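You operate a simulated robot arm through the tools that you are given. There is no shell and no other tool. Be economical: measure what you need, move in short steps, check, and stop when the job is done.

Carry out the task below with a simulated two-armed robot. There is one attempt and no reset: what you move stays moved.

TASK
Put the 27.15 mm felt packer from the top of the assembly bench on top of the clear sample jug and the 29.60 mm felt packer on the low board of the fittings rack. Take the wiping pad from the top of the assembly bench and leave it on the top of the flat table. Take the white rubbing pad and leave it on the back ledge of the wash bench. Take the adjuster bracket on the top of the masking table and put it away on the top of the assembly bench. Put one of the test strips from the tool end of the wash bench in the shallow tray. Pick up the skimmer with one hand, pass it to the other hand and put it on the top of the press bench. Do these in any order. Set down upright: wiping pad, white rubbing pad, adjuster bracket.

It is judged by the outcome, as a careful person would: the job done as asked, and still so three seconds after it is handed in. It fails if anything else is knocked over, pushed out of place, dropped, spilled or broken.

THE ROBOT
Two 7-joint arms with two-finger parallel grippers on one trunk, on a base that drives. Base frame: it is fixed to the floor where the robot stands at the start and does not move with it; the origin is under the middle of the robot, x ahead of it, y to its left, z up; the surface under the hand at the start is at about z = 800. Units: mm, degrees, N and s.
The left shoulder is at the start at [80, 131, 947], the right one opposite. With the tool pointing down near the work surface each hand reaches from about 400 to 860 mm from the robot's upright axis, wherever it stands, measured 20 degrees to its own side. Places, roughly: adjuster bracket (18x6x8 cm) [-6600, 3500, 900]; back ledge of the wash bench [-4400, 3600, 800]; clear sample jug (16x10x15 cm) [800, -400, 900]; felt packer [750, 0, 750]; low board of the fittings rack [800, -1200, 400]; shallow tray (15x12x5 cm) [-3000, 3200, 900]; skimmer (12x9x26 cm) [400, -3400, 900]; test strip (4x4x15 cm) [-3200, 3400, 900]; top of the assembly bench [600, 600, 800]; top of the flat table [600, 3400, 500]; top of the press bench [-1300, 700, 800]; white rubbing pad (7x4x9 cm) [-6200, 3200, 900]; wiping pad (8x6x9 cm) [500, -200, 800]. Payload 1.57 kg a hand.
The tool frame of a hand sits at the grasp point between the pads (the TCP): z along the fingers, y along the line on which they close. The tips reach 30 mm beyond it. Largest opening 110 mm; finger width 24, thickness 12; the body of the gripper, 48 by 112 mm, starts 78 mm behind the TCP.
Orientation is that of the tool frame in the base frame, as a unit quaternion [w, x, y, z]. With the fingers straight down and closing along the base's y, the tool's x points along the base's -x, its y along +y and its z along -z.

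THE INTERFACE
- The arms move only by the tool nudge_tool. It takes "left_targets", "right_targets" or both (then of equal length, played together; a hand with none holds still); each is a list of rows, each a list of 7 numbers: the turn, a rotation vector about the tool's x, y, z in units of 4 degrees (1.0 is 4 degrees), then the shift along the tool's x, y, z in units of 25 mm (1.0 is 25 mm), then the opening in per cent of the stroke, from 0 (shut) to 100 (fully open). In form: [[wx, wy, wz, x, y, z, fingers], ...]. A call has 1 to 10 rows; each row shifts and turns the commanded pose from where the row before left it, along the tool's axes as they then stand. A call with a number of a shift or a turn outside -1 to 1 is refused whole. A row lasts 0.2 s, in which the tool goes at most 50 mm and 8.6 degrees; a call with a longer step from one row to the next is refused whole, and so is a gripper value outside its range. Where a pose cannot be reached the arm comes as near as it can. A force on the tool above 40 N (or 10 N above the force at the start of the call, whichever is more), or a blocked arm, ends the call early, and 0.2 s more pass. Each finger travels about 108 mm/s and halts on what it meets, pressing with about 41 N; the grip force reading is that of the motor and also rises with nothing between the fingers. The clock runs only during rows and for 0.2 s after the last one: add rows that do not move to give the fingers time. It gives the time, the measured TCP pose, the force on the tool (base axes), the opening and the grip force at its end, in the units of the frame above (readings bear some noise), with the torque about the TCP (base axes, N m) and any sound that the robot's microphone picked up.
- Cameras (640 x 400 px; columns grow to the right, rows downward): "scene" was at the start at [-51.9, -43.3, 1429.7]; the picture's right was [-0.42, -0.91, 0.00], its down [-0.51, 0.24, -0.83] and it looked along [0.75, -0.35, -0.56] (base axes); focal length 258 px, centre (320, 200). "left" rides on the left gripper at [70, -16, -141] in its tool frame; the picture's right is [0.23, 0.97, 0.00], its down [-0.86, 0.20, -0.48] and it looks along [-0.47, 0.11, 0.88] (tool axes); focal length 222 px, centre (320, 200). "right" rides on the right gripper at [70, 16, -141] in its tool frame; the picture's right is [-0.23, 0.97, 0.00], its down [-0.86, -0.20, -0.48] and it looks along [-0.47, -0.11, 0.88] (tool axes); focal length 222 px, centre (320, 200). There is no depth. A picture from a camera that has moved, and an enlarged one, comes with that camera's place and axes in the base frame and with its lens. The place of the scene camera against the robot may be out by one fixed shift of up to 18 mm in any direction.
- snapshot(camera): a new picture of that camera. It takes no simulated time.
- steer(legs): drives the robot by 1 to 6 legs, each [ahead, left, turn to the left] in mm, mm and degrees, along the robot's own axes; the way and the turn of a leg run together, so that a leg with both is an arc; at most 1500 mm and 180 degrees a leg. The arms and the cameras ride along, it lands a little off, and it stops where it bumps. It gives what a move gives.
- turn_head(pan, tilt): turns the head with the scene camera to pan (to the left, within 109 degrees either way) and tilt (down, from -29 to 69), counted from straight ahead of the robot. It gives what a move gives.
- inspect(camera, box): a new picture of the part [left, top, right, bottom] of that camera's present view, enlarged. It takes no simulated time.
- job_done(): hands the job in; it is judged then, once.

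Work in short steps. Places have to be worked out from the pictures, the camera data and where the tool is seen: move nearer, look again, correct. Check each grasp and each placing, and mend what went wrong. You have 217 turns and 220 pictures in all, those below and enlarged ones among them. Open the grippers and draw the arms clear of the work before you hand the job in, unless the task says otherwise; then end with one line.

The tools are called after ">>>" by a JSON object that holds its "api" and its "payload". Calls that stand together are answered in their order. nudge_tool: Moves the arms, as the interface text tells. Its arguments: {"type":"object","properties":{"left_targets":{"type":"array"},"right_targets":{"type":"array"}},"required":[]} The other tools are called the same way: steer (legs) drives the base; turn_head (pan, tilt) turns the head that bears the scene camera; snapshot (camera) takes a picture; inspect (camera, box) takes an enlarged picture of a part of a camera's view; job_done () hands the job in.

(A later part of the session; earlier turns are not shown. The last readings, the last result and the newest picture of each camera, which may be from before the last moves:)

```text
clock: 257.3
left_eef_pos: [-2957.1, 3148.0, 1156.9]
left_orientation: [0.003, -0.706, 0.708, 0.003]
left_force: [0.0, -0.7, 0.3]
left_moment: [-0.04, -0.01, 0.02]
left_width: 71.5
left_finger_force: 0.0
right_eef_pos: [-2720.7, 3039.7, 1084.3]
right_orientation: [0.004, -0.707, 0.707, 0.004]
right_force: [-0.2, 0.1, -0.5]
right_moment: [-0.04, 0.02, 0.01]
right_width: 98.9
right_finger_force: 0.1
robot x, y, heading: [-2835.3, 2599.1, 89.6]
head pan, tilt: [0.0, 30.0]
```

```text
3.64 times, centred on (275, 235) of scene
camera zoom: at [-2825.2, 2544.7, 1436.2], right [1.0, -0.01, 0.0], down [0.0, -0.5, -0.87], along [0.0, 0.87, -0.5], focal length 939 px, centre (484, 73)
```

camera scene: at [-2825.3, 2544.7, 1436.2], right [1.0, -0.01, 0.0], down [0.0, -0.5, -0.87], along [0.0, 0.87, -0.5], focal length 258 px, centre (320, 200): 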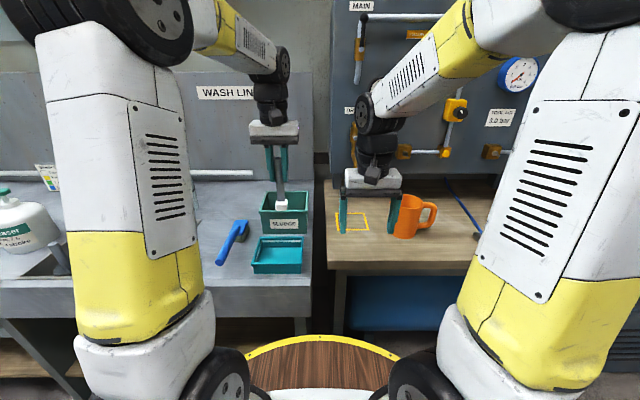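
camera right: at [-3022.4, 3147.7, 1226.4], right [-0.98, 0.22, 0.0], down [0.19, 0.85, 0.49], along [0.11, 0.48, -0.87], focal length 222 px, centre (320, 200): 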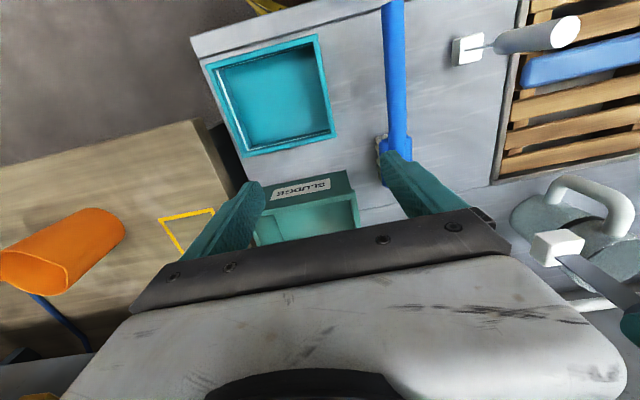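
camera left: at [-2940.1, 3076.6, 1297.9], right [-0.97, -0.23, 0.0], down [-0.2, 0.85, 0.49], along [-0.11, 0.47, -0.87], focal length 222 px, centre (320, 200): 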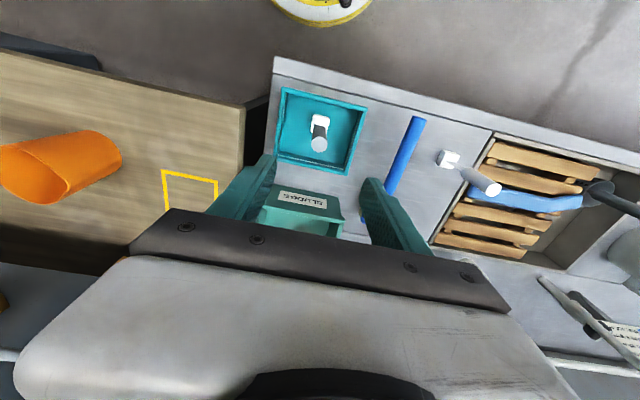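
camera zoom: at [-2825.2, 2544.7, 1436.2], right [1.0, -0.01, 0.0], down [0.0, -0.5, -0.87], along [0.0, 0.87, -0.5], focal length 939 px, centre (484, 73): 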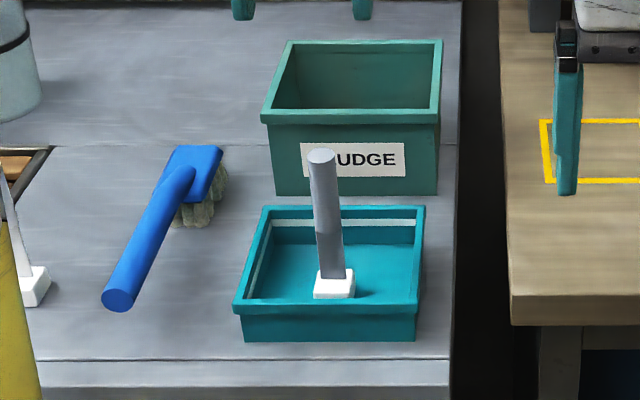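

The test strip stands in the shallow tray. I back off, face -x, and look along the aisle toward the masking table.

>>> {"api": "steer", "payload": {"legs": [[-150, 0, 0], [0, 0, 90]]}}

>>> {"api": "turn_head", "payload": {"pan": -15, "tilt": 15}}

>>> {"api": "snapshot", "payload": {"camera": "scene"}}

```text
clock: 262.4
left_eef_pos: [-3383.0, 2339.1, 1156.4]
left_orientation: [0.001, 1.0, -0.012, -0.004]
left_force: [-0.8, -0.5, 0.4]
left_moment: [-0.02, -0.02, -0.01]
left_width: 71.5
left_finger_force: 0.0
right_eef_pos: [-3271.6, 2571.8, 1085.5]
right_orientation: [0.0, 1.0, -0.012, -0.005]
right_force: [-0.5, -0.2, -0.2]
right_moment: [0.01, 0.01, -0.01]
right_width: 99.0
right_finger_force: 0.0
robot x, y, heading: [-2830.5, 2451.5, 178.5]
head pan, tilt: [0.0, 30.0]
```

```text
clock: 263.2
left_eef_pos: [-3383.5, 2339.2, 1155.2]
left_orientation: [0.0, 1.0, -0.013, -0.004]
left_force: [1.0, -0.2, -0.1]
left_moment: [0.0, -0.01, 0.0]
left_width: 71.4
left_finger_force: 0.1
right_eef_pos: [-3270.4, 2571.5, 1084.4]
right_orientation: [0.0, 1.0, -0.012, -0.005]
right_force: [-0.3, -0.1, 0.8]
right_moment: [-0.02, 0.02, -0.03]
right_width: 99.1
right_finger_force: 0.1
robot x, y, heading: [-2836.9, 2451.5, 178.6]
head pan, tilt: [-15.0, 15.0]
```

```text
103 pictures are left
camera scene: at [-2775.7, 2468.2, 1460.3], right [0.28, 0.96, 0.0], down [0.25, -0.07, -0.97], along [-0.93, 0.27, -0.26], focal length 258 px, centre (320, 200)
```

scene: 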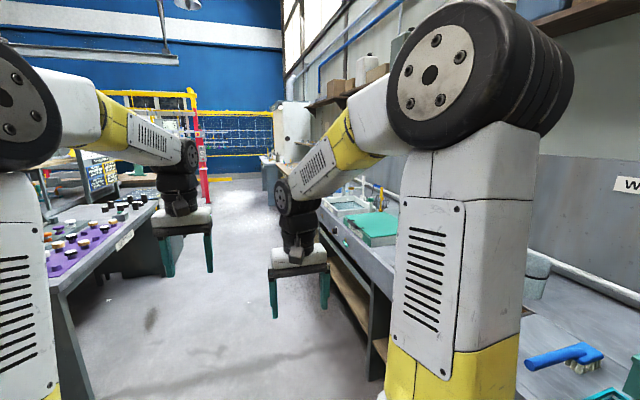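

The aisle is clear. I drive ahead to opposite the wash bench's back ledge and look.

>>> {"api": "steer", "payload": {"legs": [[1400, 0, 1.4]]}}

>>> {"api": "turn_head", "payload": {"pan": -75, "tilt": 25}}

>>> {"api": "snapshot", "payload": {"camera": "scene"}}

```text
clock: 270.3
left_eef_pos: [-4804.5, 2375.7, 1156.8]
left_orientation: [0.0, 1.0, -0.01, -0.004]
left_force: [-0.1, -0.5, 1.7]
left_moment: [0.01, 0.01, -0.01]
left_width: 71.6
left_finger_force: 0.0
right_eef_pos: [-4692.7, 2608.6, 1085.6]
right_orientation: [0.0, 1.0, -0.011, -0.005]
right_force: [-0.2, 0.7, -0.1]
right_moment: [0.01, 0.02, -0.02]
right_width: 99.1
right_finger_force: 0.1
robot x, y, heading: [-4256.7, 2487.8, 178.7]
head pan, tilt: [-15.0, 15.0]
```

```text
clock: 271.6
left_eef_pos: [-4806.2, 2375.1, 1156.3]
left_orientation: [0.001, 1.0, -0.01, -0.004]
left_force: [0.2, -0.7, 0.5]
left_moment: [0.02, 0.02, 0.0]
left_width: 71.6
left_finger_force: 0.2
right_eef_pos: [-4693.1, 2607.1, 1086.5]
right_orientation: [0.001, 1.0, -0.011, -0.005]
right_force: [-0.8, -0.2, -0.1]
right_moment: [-0.02, 0.02, 0.0]
right_width: 98.9
right_finger_force: 0.1
robot x, y, heading: [-4255.3, 2485.7, 178.7]
head pan, tilt: [-75.0, 25.0]
```

```text
102 pictures are left
camera scene: at [-4129.8, 2568.7, 1444.2], right [0.97, 0.24, 0.0], down [0.1, -0.41, -0.91], along [-0.21, 0.88, -0.42], focal length 258 px, centre (320, 200)
```

scene: 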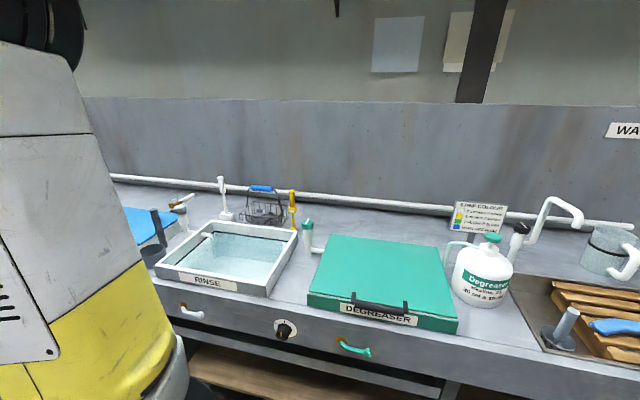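

I see the back ledge behind the tanks, with free room around (-4300,3610). Now I go on toward the masking table.

>>> {"api": "steer", "payload": {"legs": [[1450, 0, 1.3]]}}

>>> {"api": "turn_head", "payload": {"pan": -40, "tilt": 25}}

>>> {"api": "snapshot", "payload": {"camera": "scene"}}

```text
clock: 278.6
left_eef_pos: [-6213.7, 2352.5, 1156.7]
left_orientation: [-0.001, 1.0, 0.012, -0.005]
left_force: [0.1, 0.9, -0.8]
left_moment: [-0.01, -0.03, -0.01]
left_width: 71.3
left_finger_force: 0.2
right_eef_pos: [-6112.9, 2590.6, 1085.0]
right_orientation: [0.0, 1.0, 0.013, -0.006]
right_force: [-0.3, 0.0, -0.3]
right_moment: [0.02, 0.01, -0.01]
right_width: 99.0
right_finger_force: 0.0
robot x, y, heading: [-5667.5, 2490.9, -179.1]
head pan, tilt: [-75.0, 25.0]
```

```text
clock: 279.6
left_eef_pos: [-6214.1, 2352.7, 1156.2]
left_orientation: [0.001, 1.0, 0.012, -0.004]
left_force: [-0.7, -0.3, -0.2]
left_moment: [-0.04, -0.01, -0.02]
left_width: 71.6
left_finger_force: 0.1
right_eef_pos: [-6112.9, 2589.3, 1084.9]
right_orientation: [-0.001, 1.0, 0.012, -0.005]
right_force: [0.7, 0.3, 0.4]
right_moment: [-0.02, -0.02, 0.02]
right_width: 99.3
right_finger_force: 0.0
robot x, y, heading: [-5667.7, 2486.8, -179.0]
head pan, tilt: [-40.0, 25.0]
```

```text
101 pictures are left
camera scene: at [-5594.3, 2545.5, 1444.2], right [0.63, 0.78, 0.0], down [0.33, -0.27, -0.91], along [-0.71, 0.57, -0.42], focal length 258 px, centre (320, 200)
```

scene: 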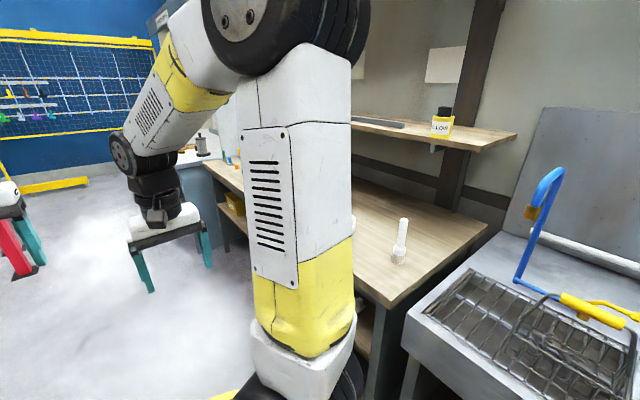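

The masking table starts near x≈-5900. I drive to x≈-6350 and face it.

>>> {"api": "steer", "payload": {"legs": [[680, 0, 0], [0, 0, -90]]}}

>>> {"api": "turn_head", "payload": {"pan": 0, "tilt": 32}}

>>> {"api": "snapshot", "payload": {"camera": "scene"}}

```text
clock: 287.2
left_eef_pos: [-6497.2, 3020.2, 1157.3]
left_orientation: [-0.003, 0.717, -0.697, -0.003]
left_force: [0.2, -0.1, 0.0]
left_moment: [0.02, 0.02, 0.01]
left_width: 71.6
left_finger_force: 0.0
right_eef_pos: [-6258.8, 2920.7, 1085.0]
right_orientation: [-0.004, 0.717, -0.697, -0.004]
right_force: [0.9, 0.5, 0.2]
right_moment: [0.02, 0.01, -0.02]
right_width: 99.1
right_finger_force: 0.2
robot x, y, heading: [-6359.8, 2478.0, 91.3]
head pan, tilt: [-40.0, 25.0]
```

```text
clock: 288.3
left_eef_pos: [-6498.1, 3021.2, 1155.7]
left_orientation: [-0.003, 0.716, -0.698, -0.003]
left_force: [0.1, 0.4, -0.2]
left_moment: [-0.02, 0.0, -0.02]
left_width: 71.5
left_finger_force: 0.1
right_eef_pos: [-6258.8, 2921.2, 1085.1]
right_orientation: [-0.004, 0.717, -0.697, -0.003]
right_force: [0.2, -0.3, 0.0]
right_moment: [0.0, 0.01, -0.06]
right_width: 98.8
right_finger_force: 0.2
robot x, y, heading: [-6357.7, 2478.9, 91.3]
head pan, tilt: [0.0, 32.0]
```

```text
100 pictures are left
camera scene: at [-6348.8, 2422.0, 1433.1], right [1.0, 0.02, 0.0], down [0.01, -0.53, -0.85], along [-0.02, 0.85, -0.53], focal length 258 px, centre (320, 200)
```

scene: 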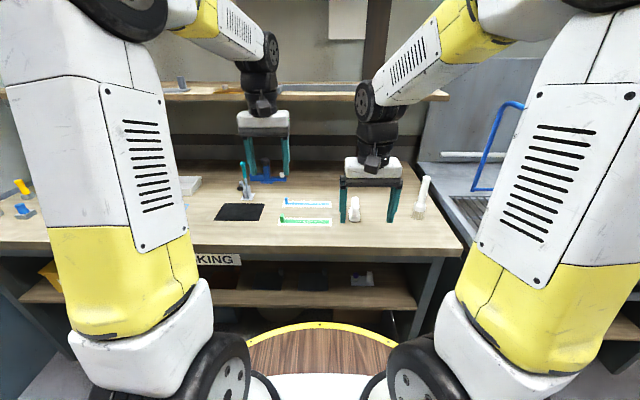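

>>> {"api": "inspect", "payload": {"camera": "scene", "box": [180, 130, 440, 270]}}

>>> {"api": "snapshot", "payload": {"camera": "left"}}

>>> {"api": "snapshot", "payload": {"camera": "right"}}

```text
2.46 times, centred on (310, 200) of scene
camera zoom: at [-6348.8, 2422.0, 1433.1], right [1.0, 0.02, 0.0], down [0.01, -0.53, -0.85], along [-0.02, 0.85, -0.53], focal length 636 px, centre (345, 200)
```

zoom: 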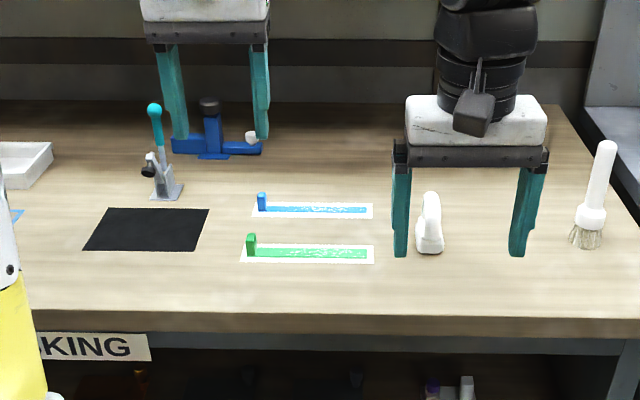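

```text
98 pictures are left
camera left: at [-6479.0, 2951.5, 1297.6], right [-0.97, -0.25, 0.0], down [-0.22, 0.84, 0.49], along [-0.12, 0.47, -0.87], focal length 222 px, centre (320, 200)
```

left: 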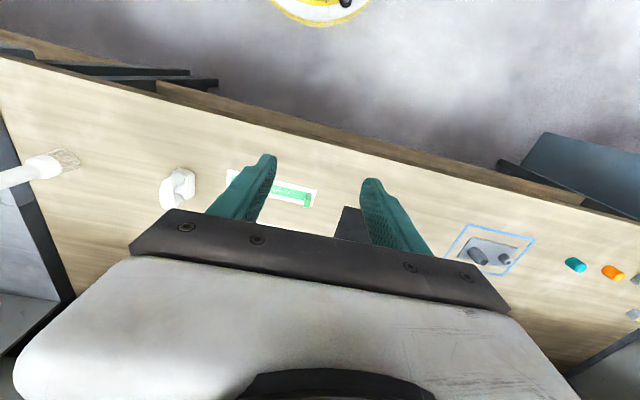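

```text
97 pictures are left
camera right: at [-6273.8, 2848.6, 1226.4], right [-0.98, 0.2, 0.0], down [0.18, 0.86, 0.49], along [0.1, 0.48, -0.87], focal length 222 px, centre (320, 200)
```

right: 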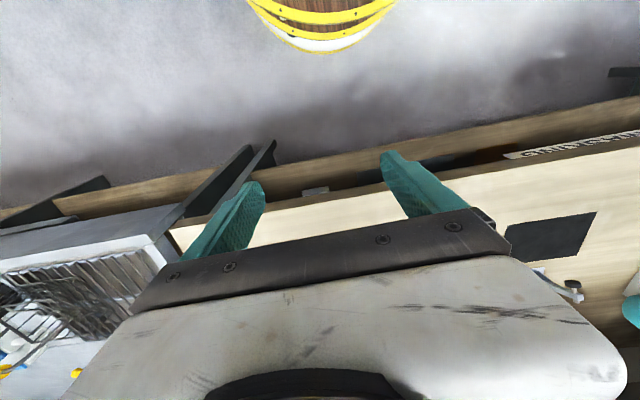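

White rubbing pad at about (-6236,3212), seen end-on; the blue bracket with the black knob at about (-6635,3525), near under a shelf. I drive closer and look with the hand cameras.

>>> {"api": "steer", "payload": {"legs": [[270, 0, -1.3]]}}

>>> {"api": "snapshot", "payload": {"camera": "right"}}

>>> {"api": "snapshot", "payload": {"camera": "left"}}

>>> {"api": "snapshot", "payload": {"camera": "scene"}}

```text
clock: 290.2
left_eef_pos: [-6490.7, 3294.6, 1156.5]
left_orientation: [-0.003, 0.71, -0.704, -0.003]
left_force: [0.2, -0.5, 0.4]
left_moment: [0.02, 0.01, -0.01]
left_width: 71.4
left_finger_force: 0.1
right_eef_pos: [-6253.9, 3189.6, 1085.7]
right_orientation: [-0.004, 0.71, -0.704, -0.004]
right_force: [0.0, 0.4, -0.3]
right_moment: [0.04, 0.05, -0.03]
right_width: 99.0
right_finger_force: 0.1
robot x, y, heading: [-6363.7, 2747.3, 90.2]
head pan, tilt: [0.0, 32.0]
```

```text
96 pictures are left
camera right: at [-6270.4, 3117.4, 1226.4], right [-0.98, 0.22, 0.0], down [0.19, 0.85, 0.49], along [0.1, 0.48, -0.87], focal length 222 px, centre (320, 200)
```

right: 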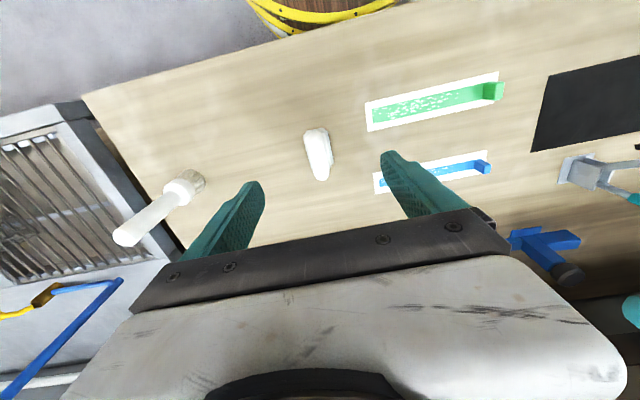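

```text
95 pictures are left
camera left: at [-6473.6, 3224.2, 1297.7], right [-0.97, -0.23, 0.0], down [-0.21, 0.85, 0.49], along [-0.11, 0.47, -0.87], focal length 222 px, centre (320, 200)
```

left: 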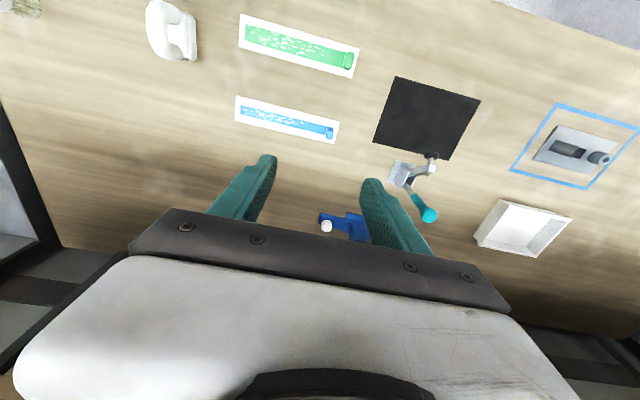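

```text
94 pictures are left
camera scene: at [-6353.6, 2692.4, 1433.1], right [1.0, 0.0, 0.0], down [0.0, -0.53, -0.85], along [0.0, 0.85, -0.53], focal length 258 px, centre (320, 200)
```

scene: 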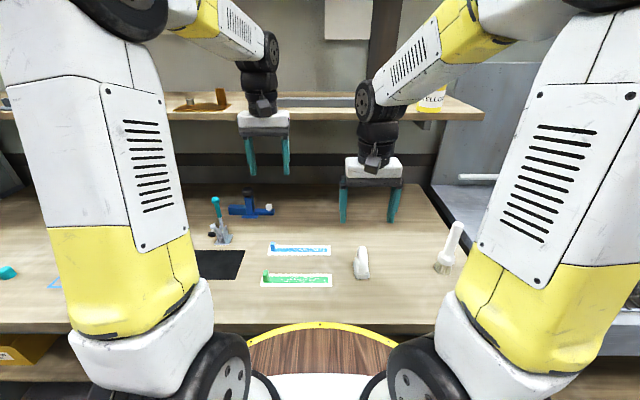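

White pad triangulated to about (-6245,3206), table z≈855, long axis along y. I move the right hand over and descend partway.

>>> {"api": "nudge_tool", "payload": {"right_targets": [[0, 0, 0, -0.33, -0.14, 0.5, 90], [0, 0, 0, -0.33, -0.14, 0.5, 90], [0, 0, 0, 0, 0, 1, 90], [0, 0, 0, 0, 0, 1, 90], [0, 0, 0, 0, 0, 1, 90]]}}

>>> {"api": "inspect", "payload": {"camera": "right", "box": [200, 60, 440, 240]}}

>>> {"api": "inspect", "payload": {"camera": "left", "box": [120, 0, 440, 260]}}

```text
clock: 291.4
left_eef_pos: [-6491.1, 3294.6, 1156.2]
left_orientation: [-0.002, 0.71, -0.704, -0.003]
left_force: [0.3, 0.8, -0.6]
left_moment: [-0.02, -0.02, 0.01]
left_width: 71.7
left_finger_force: 0.1
right_eef_pos: [-6250.0, 3205.5, 985.0]
right_orientation: [-0.005, 0.71, -0.704, -0.004]
right_force: [0.1, -0.3, -1.0]
right_moment: [0.0, 0.04, -0.01]
right_width: 99.0
right_finger_force: 0.0
robot x, y, heading: [-6360.5, 2750.2, 90.3]
head pan, tilt: [0.0, 32.0]
```

```text
2.22 times, centred on (320, 150) of right
camera zoom: at [-6265.0, 3133.6, 1126.5], right [-0.98, 0.22, 0.0], down [0.19, 0.85, 0.49], along [0.1, 0.48, -0.87], focal length 494 px, centre (320, 311)
```

zoom: 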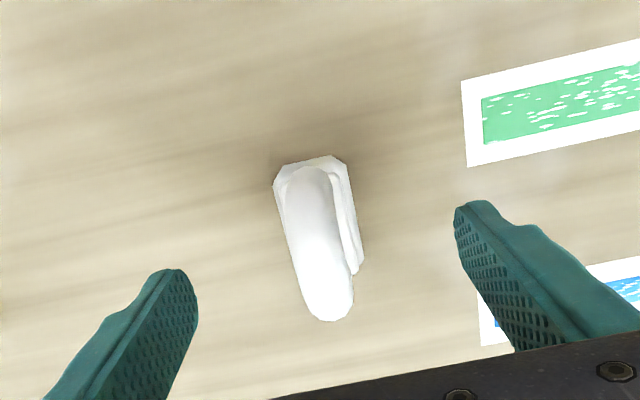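

```text
1.54 times, centred on (280, 130) of left
camera zoom: at [-6473.6, 3224.2, 1297.7], right [-0.97, -0.23, 0.0], down [-0.21, 0.85, 0.49], along [-0.11, 0.47, -0.87], focal length 342 px, centre (382, 308)
```

zoom: 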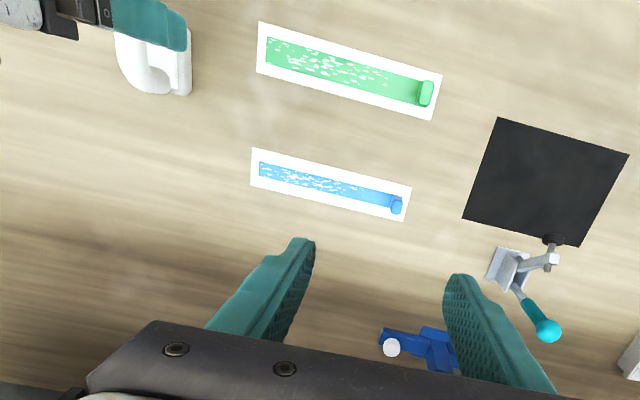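

Well aligned, long axis matches the tool. I descend to z≈893 and close.

>>> {"api": "nudge_tool", "payload": {"right_targets": [[0, 0, 0, 0, 0, 1, 80], [0, 0, 0, 0, 0, 1, 80], [0, 0, 0, 0, 0, 1, 80], [0, 0, 0, 0, 0, 0.68, 80], [0, 0, 0, 0, 0, 0, 80], [0, 0, 0, 0, 0, 0, 40], [0, 0, 0, 0, 0, 0, 0], [0, 0, 0, 0, 0, 0, 0], [0, 0, 0, 0, 0, 0, 0]]}}

>>> {"api": "snapshot", "payload": {"camera": "right"}}

```text
clock: 293.4
left_eef_pos: [-6490.9, 3294.6, 1156.6]
left_orientation: [-0.003, 0.71, -0.704, -0.003]
left_force: [0.5, 0.2, -0.2]
left_moment: [0.0, 0.01, -0.01]
left_width: 71.7
left_finger_force: 0.0
right_eef_pos: [-6248.7, 3206.1, 893.5]
right_orientation: [-0.003, 0.711, -0.704, -0.004]
right_force: [0.2, 0.8, 0.8]
right_moment: [0.02, -0.01, -0.03]
right_width: 38.8
right_finger_force: 40.5
robot x, y, heading: [-6361.5, 2745.1, 90.1]
head pan, tilt: [0.0, 32.0]
```

```text
91 pictures are left
camera right: at [-6264.0, 3134.8, 1034.7], right [-0.98, 0.22, 0.0], down [0.19, 0.85, 0.49], along [0.1, 0.48, -0.87], focal length 222 px, centre (320, 200)
```

right: 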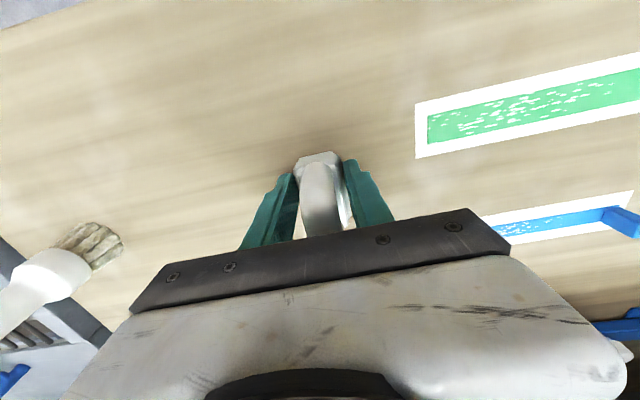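

Gripped at 38.8 mm. I lift it.

>>> {"api": "nudge_tool", "payload": {"right_targets": [[0, 0, 0, 0, 0, -0.4, 0], [0, 0, 0, 0, 0, -0.6, 0], [0, 0, 0, 0, 0, -0.9, 0], [0, 0, 0, 0, 0, -0.9, 0], [0, 0, 0, 0, 0, -0.9, 0], [0, 0, 0, 0, 0, -0.9, 0], [0, 0, 0, 0, 0, -0.9, 0], [0, 0, 0, 0, 0, -0.9, 0], [0, 0, 0, 0, 0, -0.9, 0], [0, 0, 0, 0, 0, -0.4, 0]]}}

>>> {"api": "snapshot", "payload": {"camera": "right"}}

```text
clock: 295.6
left_eef_pos: [-6490.4, 3295.3, 1156.5]
left_orientation: [-0.004, 0.71, -0.704, -0.002]
left_force: [-0.2, 0.1, 0.4]
left_moment: [0.02, 0.0, 0.03]
left_width: 71.3
left_finger_force: 0.0
right_eef_pos: [-6248.3, 3205.5, 1084.7]
right_orientation: [-0.003, 0.71, -0.705, -0.004]
right_force: [0.0, 0.0, -0.8]
right_moment: [-0.05, 0.0, -0.02]
right_width: 38.8
right_finger_force: 40.8
robot x, y, heading: [-6365.3, 2750.4, 90.3]
head pan, tilt: [0.0, 32.0]
```

```text
90 pictures are left
camera right: at [-6264.2, 3133.7, 1226.9], right [-0.98, 0.22, 0.0], down [0.19, 0.85, 0.49], along [0.1, 0.48, -0.87], focal length 222 px, centre (320, 200)
```

right: 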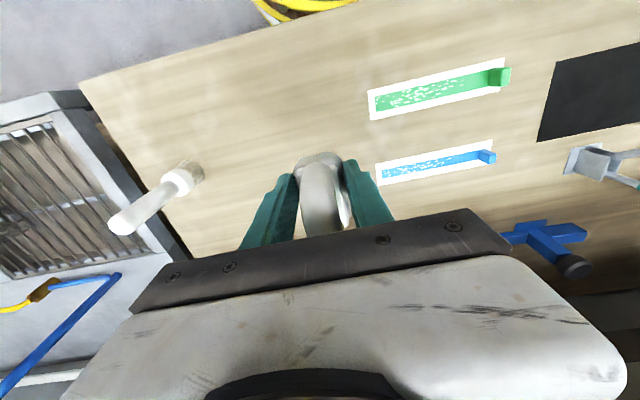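

Held. Now the bracket with the left hand: shelf front is at y≈3470, z≈1235, so I pitch the left tool forward 48° to reach beneath it.

>>> {"api": "nudge_tool", "payload": {"left_targets": [[0, -1, 0, 0, 0, 0, 80], [0, -1, 0, 0, 0, 0, 80], [0, -1, 0, 0, 0, 0, 80], [0, -1, 0, 0, 0, 0, 80], [0, -1, 0, 0, 0, 0, 80], [0, -1, 0, 0, 0, 0, 80], [0, -1, 0, 0, 0, 0, 80], [0, -1, 0, 0, 0, 0, 80], [0, -1, 0, 0, 0, 0, 80], [0, -1, 0, 0, 0, 0, 80]]}}

>>> {"api": "nudge_tool", "payload": {"left_targets": [[0, -1, 0, 0.3, 1, 0, 80], [0, -1, 0, 0.3, 1, 0, 80], [0, 0, 0, 0.6, 1, 0, 80], [0, 0, 0, 0.6, 1, 0, 80], [0, 0, 0, 0.6, 1, 0, 80]]}}

>>> {"api": "snapshot", "payload": {"camera": "left"}}

>>> {"api": "snapshot", "payload": {"camera": "scene"}}

```text
clock: 297.8
left_eef_pos: [-6490.2, 3295.5, 1157.1]
left_orientation: [-0.246, 0.665, -0.661, -0.246]
left_force: [-0.6, -0.3, -0.5]
left_moment: [0.01, 0.0, 0.0]
left_width: 87.9
left_finger_force: 0.2
right_eef_pos: [-6247.4, 3205.8, 1084.9]
right_orientation: [-0.004, 0.71, -0.704, -0.004]
right_force: [-0.8, 0.2, -1.8]
right_moment: [-0.03, 0.02, -0.01]
right_width: 38.8
right_finger_force: 41.4
robot x, y, heading: [-6358.5, 2749.1, 90.2]
head pan, tilt: [0.0, 32.0]
```

```text
clock: 299.0
left_eef_pos: [-6612.1, 3254.0, 1114.0]
left_orientation: [-0.29, 0.647, -0.642, -0.292]
left_force: [0.6, -0.1, -0.5]
left_moment: [-0.02, 0.0, 0.03]
left_width: 87.9
left_finger_force: 0.0
right_eef_pos: [-6248.0, 3205.3, 1085.4]
right_orientation: [-0.003, 0.71, -0.705, -0.004]
right_force: [-0.7, 0.4, -0.9]
right_moment: [0.0, 0.05, -0.01]
right_width: 38.9
right_finger_force: 40.9
robot x, y, heading: [-6361.8, 2748.3, 90.2]
head pan, tilt: [0.0, 32.0]
```

```text
89 pictures are left
camera left: at [-6595.1, 3101.9, 1154.9], right [-0.97, -0.16, -0.17], down [-0.2, 0.21, 0.96], along [-0.11, 0.97, -0.23], focal length 222 px, centre (320, 200)
```

left: 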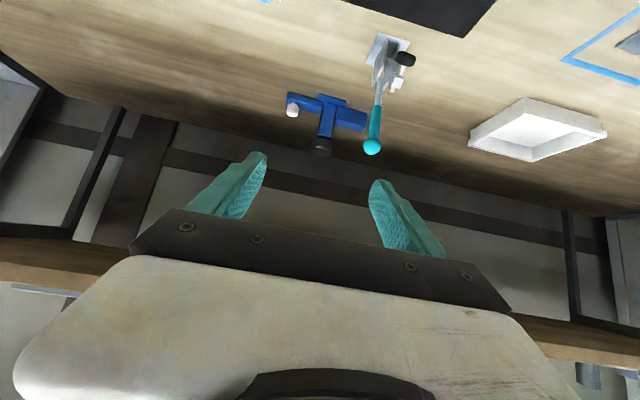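

```text
88 pictures are left
camera scene: at [-6353.4, 2692.6, 1433.1], right [1.0, 0.0, 0.0], down [0.0, -0.53, -0.85], along [0.0, 0.85, -0.53], focal length 258 px, centre (320, 200)
```

scene: 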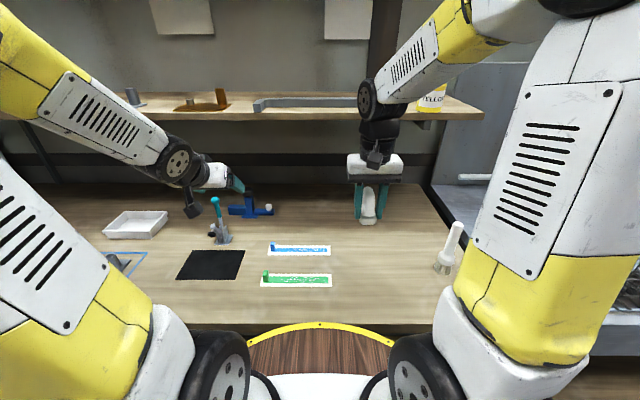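

I zoom on the bracket in the left and scene views.

>>> {"api": "inspect", "payload": {"camera": "left", "box": [260, 60, 440, 180]}}

>>> {"api": "inspect", "payload": {"camera": "scene", "box": [190, 160, 300, 260]}}

```text
3.33 times, centred on (350, 120) of left
camera zoom: at [-6595.1, 3101.9, 1154.9], right [-0.97, -0.16, -0.17], down [-0.2, 0.21, 0.96], along [-0.11, 0.97, -0.23], focal length 740 px, centre (220, 467)
```

zoom: 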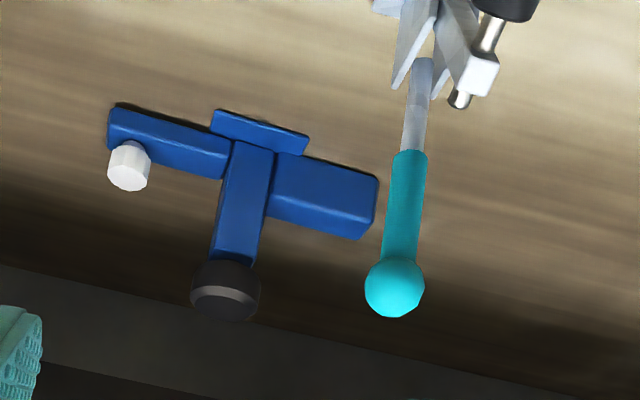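

```text
4.00 times, centred on (245, 210) of scene
camera zoom: at [-6353.4, 2692.6, 1433.1], right [1.0, 0.0, 0.0], down [0.0, -0.53, -0.85], along [0.0, 0.85, -0.53], focal length 1033 px, centre (620, 160)
```

zoom: 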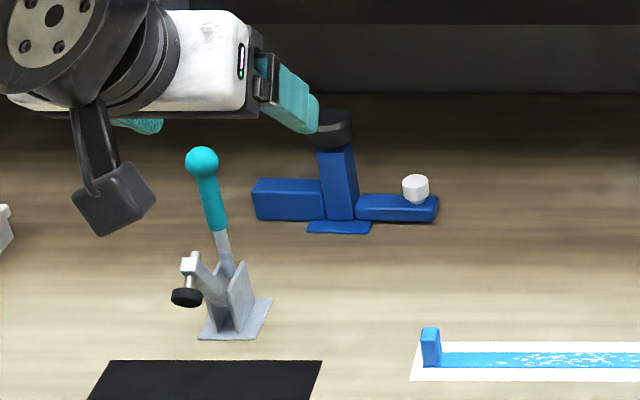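

The teal lever ball at (-6698,3411,980) would foul the body at this pitch, so I reduce the pitch to ~28° and approach from higher up, to (−6624,3420,1100) first.

>>> {"api": "nudge_tool", "payload": {"left_targets": [[0, 1, 0, 0, 0, 0, 64], [0, 1, 0, 0, 0, 0, 64], [0, 1, 0, 0, 0, 0, 64], [0, 1, 0, 0, 0, 0, 64], [0, 1, 0, 0, 0, 0, 64]]}}

>>> {"api": "nudge_tool", "payload": {"left_targets": [[0, 0, 0, -0.93, 0.08, 0.61, 64], [0, 0, 0, -0.93, 0.08, 0.61, 64], [0, 0, 0, -0.93, 0.08, 0.61, 64], [0, 0, 0, -0.93, 0.08, 0.61, 64], [0, 0, 0, -0.93, 0.08, 0.61, 64], [0, 0, 0, -0.93, 0.08, 0.61, 64]]}}

>>> {"api": "snapshot", "payload": {"camera": "left"}}

>>> {"api": "snapshot", "payload": {"camera": "scene"}}

```text
clock: 300.2
left_eef_pos: [-6614.8, 3252.4, 1112.4]
left_orientation: [-0.174, 0.688, -0.683, -0.175]
left_force: [-0.5, -0.8, -0.2]
left_moment: [-0.01, -0.03, -0.01]
left_width: 70.2
left_finger_force: 0.0
right_eef_pos: [-6248.2, 3206.1, 1084.7]
right_orientation: [-0.004, 0.71, -0.704, -0.004]
right_force: [-0.2, -0.2, -1.3]
right_moment: [0.0, 0.0, -0.01]
right_width: 38.9
right_finger_force: 41.6
robot x, y, heading: [-6364.1, 2752.6, 90.4]
head pan, tilt: [0.0, 32.0]
```

```text
clock: 301.6
left_eef_pos: [-6629.3, 3418.2, 1099.1]
left_orientation: [-0.174, 0.688, -0.683, -0.174]
left_force: [0.5, 0.0, -0.1]
left_moment: [0.0, -0.02, -0.02]
left_width: 70.4
left_finger_force: 0.1
right_eef_pos: [-6248.4, 3206.3, 1084.2]
right_orientation: [-0.004, 0.71, -0.704, -0.004]
right_force: [0.3, -0.9, -0.6]
right_moment: [-0.03, 0.0, 0.01]
right_width: 38.9
right_finger_force: 41.3
robot x, y, heading: [-6361.8, 2751.5, 89.9]
head pan, tilt: [0.0, 32.0]
```

```text
85 pictures are left
camera left: at [-6612.1, 3290.2, 1190.5], right [-0.97, -0.21, -0.11], down [-0.2, 0.52, 0.83], along [-0.11, 0.83, -0.55], focal length 222 px, centre (320, 200)
```

left: 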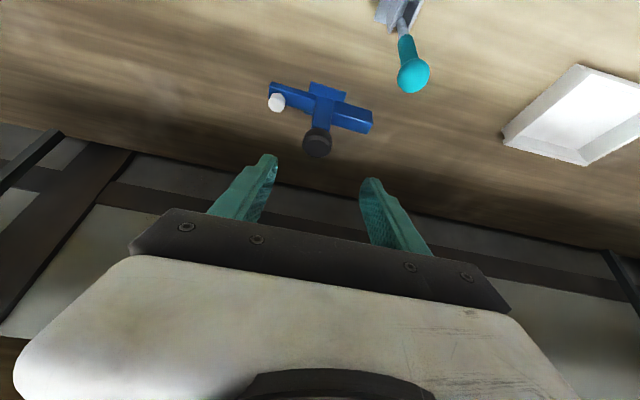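

```text
84 pictures are left
camera scene: at [-6353.7, 2692.2, 1433.1], right [1.0, 0.0, 0.0], down [0.0, -0.53, -0.85], along [0.0, 0.85, -0.53], focal length 258 px, centre (320, 200)
```

scene: 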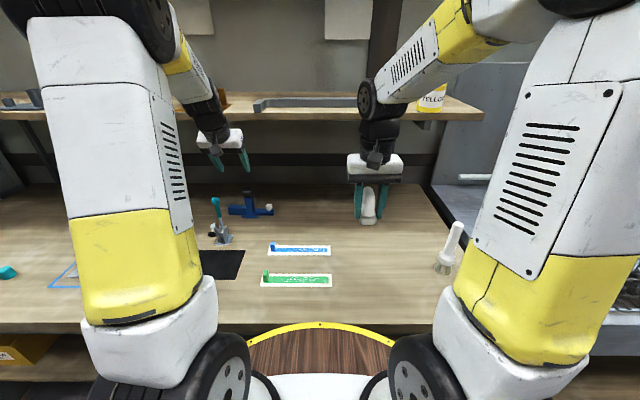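

The knob is at about (-6629,3515), z 925–953. I approach along the axis, first part.

>>> {"api": "nudge_tool", "payload": {"left_targets": [[0, 0, 0, -0.08, 0, 0.9, 64], [0, 0, 0, -0.08, 0, 0.9, 64], [0, 0, 0, -0.08, 0, 0.9, 64], [0, 0, 0, -0.08, 0, 0.9, 64], [0, 0, 0, -0.08, 0, 0.9, 64]]}}

>>> {"api": "snapshot", "payload": {"camera": "left"}}

>>> {"api": "inspect", "payload": {"camera": "scene", "box": [160, 110, 300, 260]}}

```text
clock: 302.8
left_eef_pos: [-6629.5, 3480.6, 1005.1]
left_orientation: [-0.174, 0.689, -0.682, -0.174]
left_force: [-0.3, -0.4, -0.1]
left_moment: [0.04, 0.0, 0.02]
left_width: 70.5
left_finger_force: 0.1
right_eef_pos: [-6248.0, 3206.0, 1084.1]
right_orientation: [-0.003, 0.71, -0.704, -0.003]
right_force: [0.0, 0.2, -0.7]
right_moment: [0.02, -0.02, -0.04]
right_width: 38.8
right_finger_force: 40.7
robot x, y, heading: [-6363.9, 2744.3, 90.2]
head pan, tilt: [0.0, 32.0]
```

```text
83 pictures are left
camera left: at [-6611.2, 3353.0, 1095.8], right [-0.97, -0.21, -0.11], down [-0.2, 0.52, 0.83], along [-0.11, 0.83, -0.55], focal length 222 px, centre (320, 200)
```

left: 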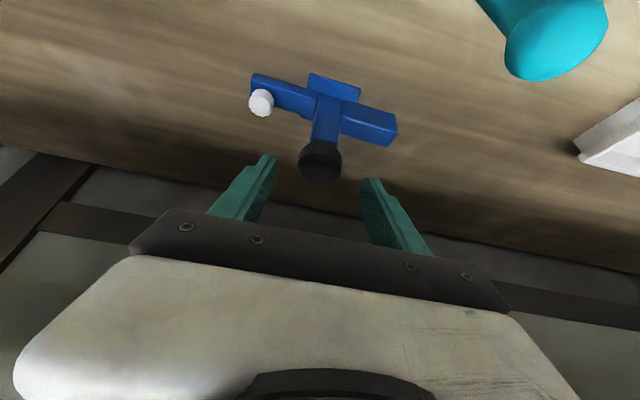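

```text
2.67 times, centred on (230, 185) of scene
camera zoom: at [-6353.6, 2692.4, 1433.1], right [1.0, 0.0, 0.0], down [0.0, -0.53, -0.85], along [0.0, 0.85, -0.53], focal length 689 px, centre (560, 240)
```

zoom: 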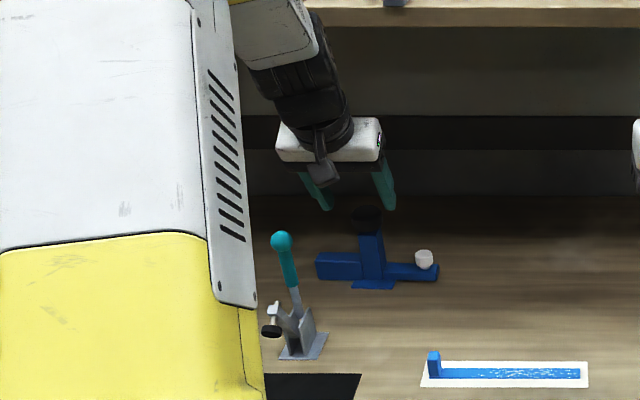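

Aligned to within ~3 mm. I advance the last 82 mm and close.

>>> {"api": "nudge_tool", "payload": {"left_targets": [[0, 0, 0, 0.03, -0.03, 0.82, 64], [0, 0, 0, 0.03, -0.03, 0.82, 64], [0, 0, 0, 0.03, 0, 0.82, 64], [0, 0, 0, 0.03, 0, 0.82, 64], [0, 0, 0, 0, 0, 0, 64], [0, 0, 0, 0, 0, 0, 40], [0, 0, 0, 0, 0, 0, 0], [0, 0, 0, 0, 0, 0, 0], [0, 0, 0, 0, 0, 0, 0]]}}

>>> {"api": "snapshot", "payload": {"camera": "left"}}

>>> {"api": "inspect", "payload": {"camera": "scene", "box": [160, 110, 300, 260]}}

```text
clock: 304.8
left_eef_pos: [-6627.9, 3518.1, 931.9]
left_orientation: [-0.173, 0.688, -0.682, -0.175]
left_force: [-1.0, 0.5, -1.2]
left_moment: [0.08, 0.03, 0.0]
left_width: 40.6
left_finger_force: 40.5
right_eef_pos: [-6249.0, 3206.6, 1085.1]
right_orientation: [-0.003, 0.71, -0.704, -0.003]
right_force: [0.4, 0.1, -0.4]
right_moment: [0.02, -0.01, -0.01]
right_width: 39.1
right_finger_force: 40.9
robot x, y, heading: [-6361.8, 2750.2, 90.3]
head pan, tilt: [0.0, 32.0]
```

```text
81 pictures are left
camera left: at [-6610.3, 3389.0, 1022.5], right [-0.97, -0.21, -0.11], down [-0.2, 0.52, 0.83], along [-0.11, 0.83, -0.55], focal length 222 px, centre (320, 200)
```

left: 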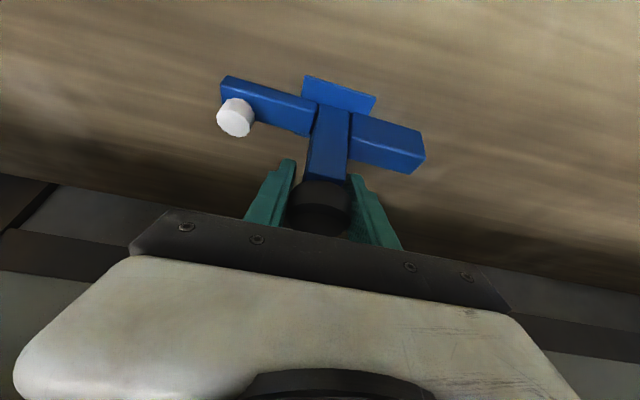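

```text
2.67 times, centred on (230, 185) of scene
camera zoom: at [-6353.7, 2692.6, 1433.1], right [1.0, 0.0, 0.0], down [0.0, -0.53, -0.85], along [0.0, 0.85, -0.53], focal length 689 px, centre (560, 240)
```

zoom: 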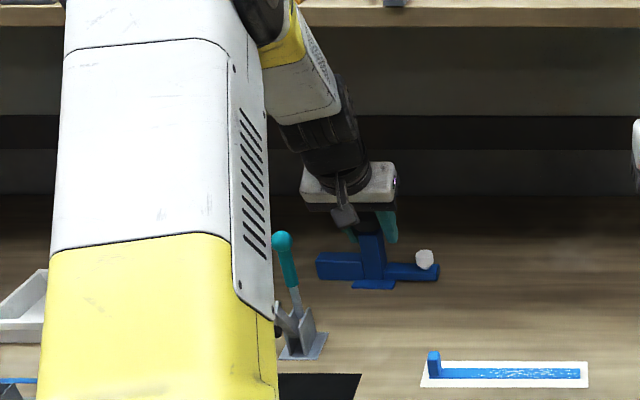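

Gripped on the knob (40.6 mm). I lift it 30 mm slowly and check it hangs level.

>>> {"api": "nudge_tool", "payload": {"left_targets": [[0, 0, 0, -0.1, 0, -0.18, 0], [0, 0, 0, -0.15, 0, -0.27, 0], [0, 0, 0, -0.16, 0, -0.3, 0], [0, 0, 0, -0.16, 0, -0.3, 0], [0, 0, 0, 0, 0, 0, 0]]}}

>>> {"api": "snapshot", "payload": {"camera": "left"}}

>>> {"api": "inspect", "payload": {"camera": "scene", "box": [160, 110, 300, 260]}}

```text
clock: 306.0
left_eef_pos: [-6628.8, 3516.6, 961.6]
left_orientation: [-0.174, 0.688, -0.682, -0.175]
left_force: [-0.9, 0.2, -3.5]
left_moment: [0.01, 0.0, -0.01]
left_width: 40.6
left_finger_force: 40.9
right_eef_pos: [-6248.3, 3206.1, 1084.8]
right_orientation: [-0.003, 0.711, -0.704, -0.004]
right_force: [0.7, 0.0, -0.1]
right_moment: [-0.01, 0.01, 0.06]
right_width: 39.0
right_finger_force: 40.8
robot x, y, heading: [-6360.2, 2751.8, 90.3]
head pan, tilt: [0.0, 32.0]
```

```text
79 pictures are left
camera left: at [-6610.0, 3389.8, 1052.4], right [-0.97, -0.21, -0.11], down [-0.2, 0.52, 0.83], along [-0.11, 0.83, -0.55], focal length 222 px, centre (320, 200)
```

left: 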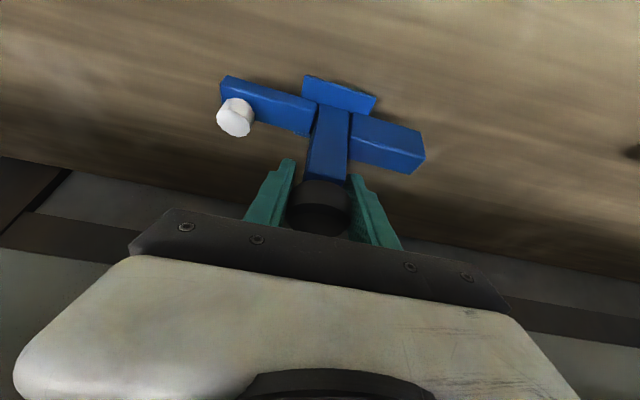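

```text
2.67 times, centred on (230, 185) of scene
camera zoom: at [-6353.7, 2692.7, 1433.1], right [1.0, 0.0, 0.0], down [0.0, -0.53, -0.85], along [0.0, 0.85, -0.53], focal length 689 px, centre (560, 240)
```

zoom: 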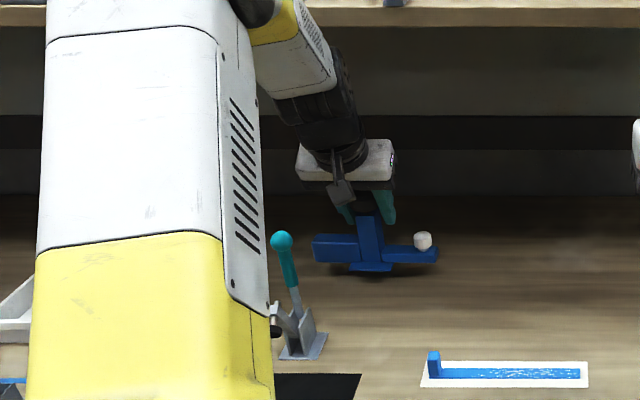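

Level and secure. I raise it slightly and shift 120 mm to +x to avoid the lever ball, then draw it back out from under the shelf.

>>> {"api": "nudge_tool", "payload": {"left_targets": [[0, 0, 0, -0.133, -0.3, -0.246, 0], [0, 0, 0, -0.133, -0.9, -0.246, 0], [0, 0, 0, -0.133, -0.96, -0.246, 0], [0, 0, 0, -0.133, -0.96, -0.246, 0], [0, 0, 0, -0.133, -0.96, -0.246, 0], [0, 0, 0, 0, -0.72, 0, 0]]}}

>>> {"api": "nudge_tool", "payload": {"left_targets": [[0, 0, 0, 0.5, 0, -0.27, 0], [0, 0, 0, 0.978, 0, -0.529, 0], [0, 0, 0, 0.978, 0, -0.529, 0], [0, 0, 0, 0.978, 0, -0.529, 0], [0, 0, 0, 0.978, 0, -0.529, 0], [0, 0, 0, 0.978, 0, -0.529, 0], [0, 0, 0, 0.978, 0, -0.529, 0], [0, 0, 0, 0.978, 0, -0.529, 0], [0, 0, 0, 0.978, 0, -0.529, 0], [0, 0, 0, 0.5, 0, -0.27, 0]]}}

>>> {"api": "snapshot", "payload": {"camera": "scene"}}

```text
clock: 307.4
left_eef_pos: [-6516.6, 3512.8, 996.2]
left_orientation: [-0.171, 0.692, -0.679, -0.174]
left_force: [1.2, -0.4, -2.8]
left_moment: [0.01, -0.02, -0.02]
left_width: 40.4
left_finger_force: 41.6
right_eef_pos: [-6251.6, 3203.2, 1087.0]
right_orientation: [-0.004, 0.71, -0.704, -0.003]
right_force: [-0.5, 0.7, -0.2]
right_moment: [0.04, 0.0, 0.01]
right_width: 39.0
right_finger_force: 40.6
robot x, y, heading: [-6360.9, 2747.8, 90.3]
head pan, tilt: [0.0, 32.0]
```

```text
clock: 309.6
left_eef_pos: [-6506.4, 3269.0, 996.8]
left_orientation: [-0.174, 0.687, -0.683, -0.174]
left_force: [-0.1, -0.5, -1.6]
left_moment: [0.02, 0.05, 0.02]
left_width: 40.6
left_finger_force: 41.4
right_eef_pos: [-6248.5, 3206.1, 1085.1]
right_orientation: [-0.004, 0.71, -0.704, -0.004]
right_force: [0.5, 0.1, -0.5]
right_moment: [-0.07, -0.02, 0.02]
right_width: 38.8
right_finger_force: 40.7
robot x, y, heading: [-6361.4, 2750.6, 90.4]
head pan, tilt: [0.0, 32.0]
```

```text
77 pictures are left
camera scene: at [-6353.6, 2692.7, 1433.1], right [1.0, 0.0, 0.0], down [0.0, -0.53, -0.85], along [0.0, 0.85, -0.53], focal length 258 px, centre (320, 200)
```

scene: 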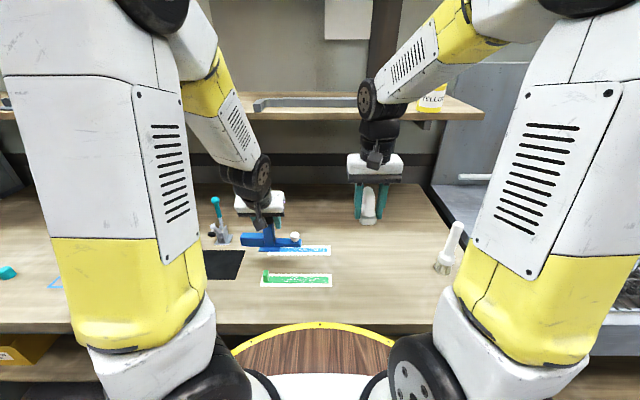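

Bracket and pad are both held. I raise the bracket, back off, and drive sideways to the wash bench's back ledge.

>>> {"api": "nudge_tool", "payload": {"left_targets": [[0, 0, 0, -0.5, 0, -0.92, 0], [0, 0, 0, -0.5, 0, -0.92, 0], [0, 0, 0, -0.5, 0, -0.92, 0], [0, 0, 0, -0.5, 0, -0.92, 0], [0, 0, 0, -0.5, 0, -0.92, 0]]}}

>>> {"api": "steer", "payload": {"legs": [[-300, 0, -0.4], [0, -1000, 0], [0, -950, 0]]}}

>>> {"api": "snapshot", "payload": {"camera": "scene"}}

>>> {"api": "snapshot", "payload": {"camera": "left"}}

```text
clock: 310.8
left_eef_pos: [-6506.7, 3268.4, 1128.2]
left_orientation: [-0.173, 0.688, -0.682, -0.174]
left_force: [0.3, 0.9, -2.1]
left_moment: [-0.02, 0.02, 0.01]
left_width: 40.5
left_finger_force: 41.2
right_eef_pos: [-6248.6, 3206.2, 1085.5]
right_orientation: [-0.004, 0.71, -0.704, -0.004]
right_force: [-0.8, 1.0, 0.5]
right_moment: [-0.04, 0.0, 0.01]
right_width: 39.0
right_finger_force: 41.6
robot x, y, heading: [-6362.1, 2747.4, 90.1]
head pan, tilt: [0.0, 32.0]
```

```text
clock: 322.2
left_eef_pos: [-4558.7, 2954.7, 1127.3]
left_orientation: [-0.174, 0.689, -0.681, -0.176]
left_force: [0.5, 0.2, -2.6]
left_moment: [0.0, 0.0, 0.01]
left_width: 40.5
left_finger_force: 40.6
right_eef_pos: [-4300.7, 2892.1, 1085.1]
right_orientation: [-0.003, 0.711, -0.704, -0.004]
right_force: [0.6, 0.2, -0.2]
right_moment: [-0.04, 0.0, 0.0]
right_width: 39.0
right_finger_force: 41.0
robot x, y, heading: [-4414.1, 2436.5, 90.6]
head pan, tilt: [0.0, 32.0]
```

```text
76 pictures are left
camera scene: at [-4404.3, 2379.1, 1433.1], right [1.0, 0.01, 0.0], down [0.0, -0.53, -0.85], along [-0.01, 0.85, -0.53], focal length 258 px, centre (320, 200)
```

scene: 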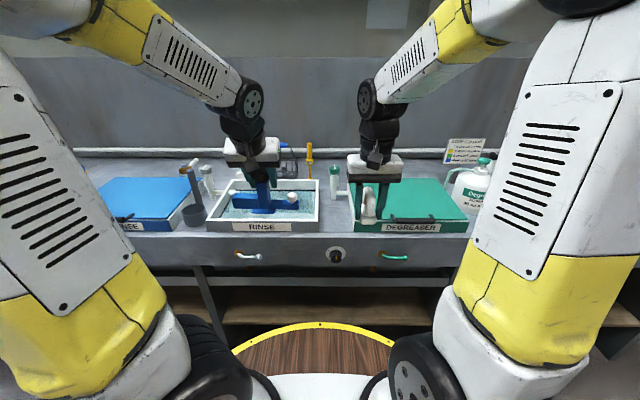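

```text
75 pictures are left
camera left: at [-4540.8, 2826.5, 1218.3], right [-0.97, -0.21, -0.11], down [-0.21, 0.52, 0.83], along [-0.12, 0.83, -0.55], focal length 222 px, centre (320, 200)
```

left: 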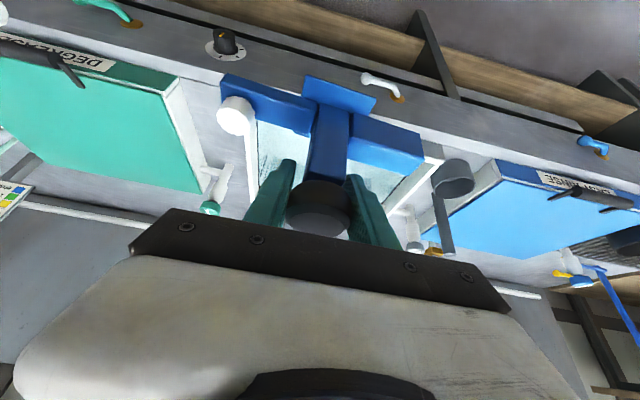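

The free ledge area is behind the degreaser tank. I drive in (380 mm forward, 70 mm right), then extend the right hand.

>>> {"api": "steer", "payload": {"legs": [[375, -70, -0.6]]}}

>>> {"api": "nudge_tool", "payload": {"right_targets": [[0, 0, 0, -1, 0, 0, 0], [0, 0, 0, -1, 0, 0, 0], [0, 0, 0, -1, 0, 0, 0], [0, 0, 0, -1, 0, 0, 0], [0, 0, 0, -1, 0, 0, 0], [0, 0, 0, -1, 0, 0, 0], [0, 0, 0, -1, 0, 0, 0], [0, 0, 0, -1, 0, 0, 0]]}}

>>> {"api": "snapshot", "payload": {"camera": "right"}}

>>> {"api": "snapshot", "payload": {"camera": "scene"}}

```text
clock: 324.7
left_eef_pos: [-4490.5, 3324.2, 1127.4]
left_orientation: [-0.174, 0.687, -0.684, -0.173]
left_force: [-0.3, -0.4, -2.7]
left_moment: [0.02, 0.0, -0.03]
left_width: 40.6
left_finger_force: 41.2
right_eef_pos: [-4232.5, 3261.8, 1084.3]
right_orientation: [-0.003, 0.71, -0.705, -0.003]
right_force: [-1.2, 0.0, -1.0]
right_moment: [-0.01, 0.03, 0.02]
right_width: 39.3
right_finger_force: 40.9
robot x, y, heading: [-4342.4, 2803.8, 90.2]
head pan, tilt: [0.0, 32.0]
stopped in leg 1: the robot was blocked; the commanded pose is now the measured one
```

```text
clock: 326.5
left_eef_pos: [-4491.2, 3324.2, 1126.7]
left_orientation: [-0.173, 0.688, -0.683, -0.176]
left_force: [-0.3, -0.7, -1.7]
left_moment: [0.06, 0.02, -0.05]
left_width: 40.9
left_finger_force: 41.0
right_eef_pos: [-4233.6, 3462.6, 1087.5]
right_orientation: [-0.003, 0.71, -0.705, -0.003]
right_force: [0.7, -0.4, 0.1]
right_moment: [0.02, 0.05, 0.01]
right_width: 39.1
right_finger_force: 40.9
robot x, y, heading: [-4348.8, 2806.4, 90.5]
head pan, tilt: [0.0, 32.0]
```

```text
74 pictures are left
camera right: at [-4250.1, 3389.6, 1228.6], right [-0.98, 0.22, 0.0], down [0.19, 0.85, 0.49], along [0.11, 0.47, -0.87], focal length 222 px, centre (320, 200)
```

right: 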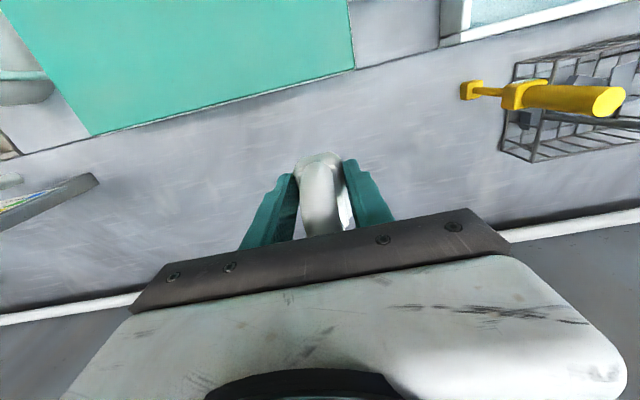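

```text
73 pictures are left
camera scene: at [-4337.9, 2748.0, 1433.0], right [1.0, 0.0, 0.0], down [0.0, -0.53, -0.85], along [0.0, 0.85, -0.53], focal length 258 px, centre (320, 200)
```

scene: 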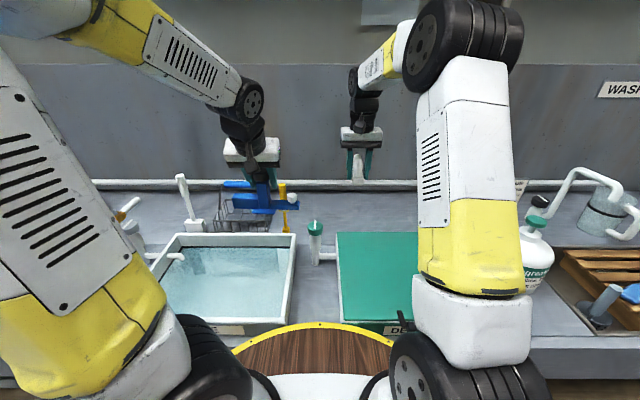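

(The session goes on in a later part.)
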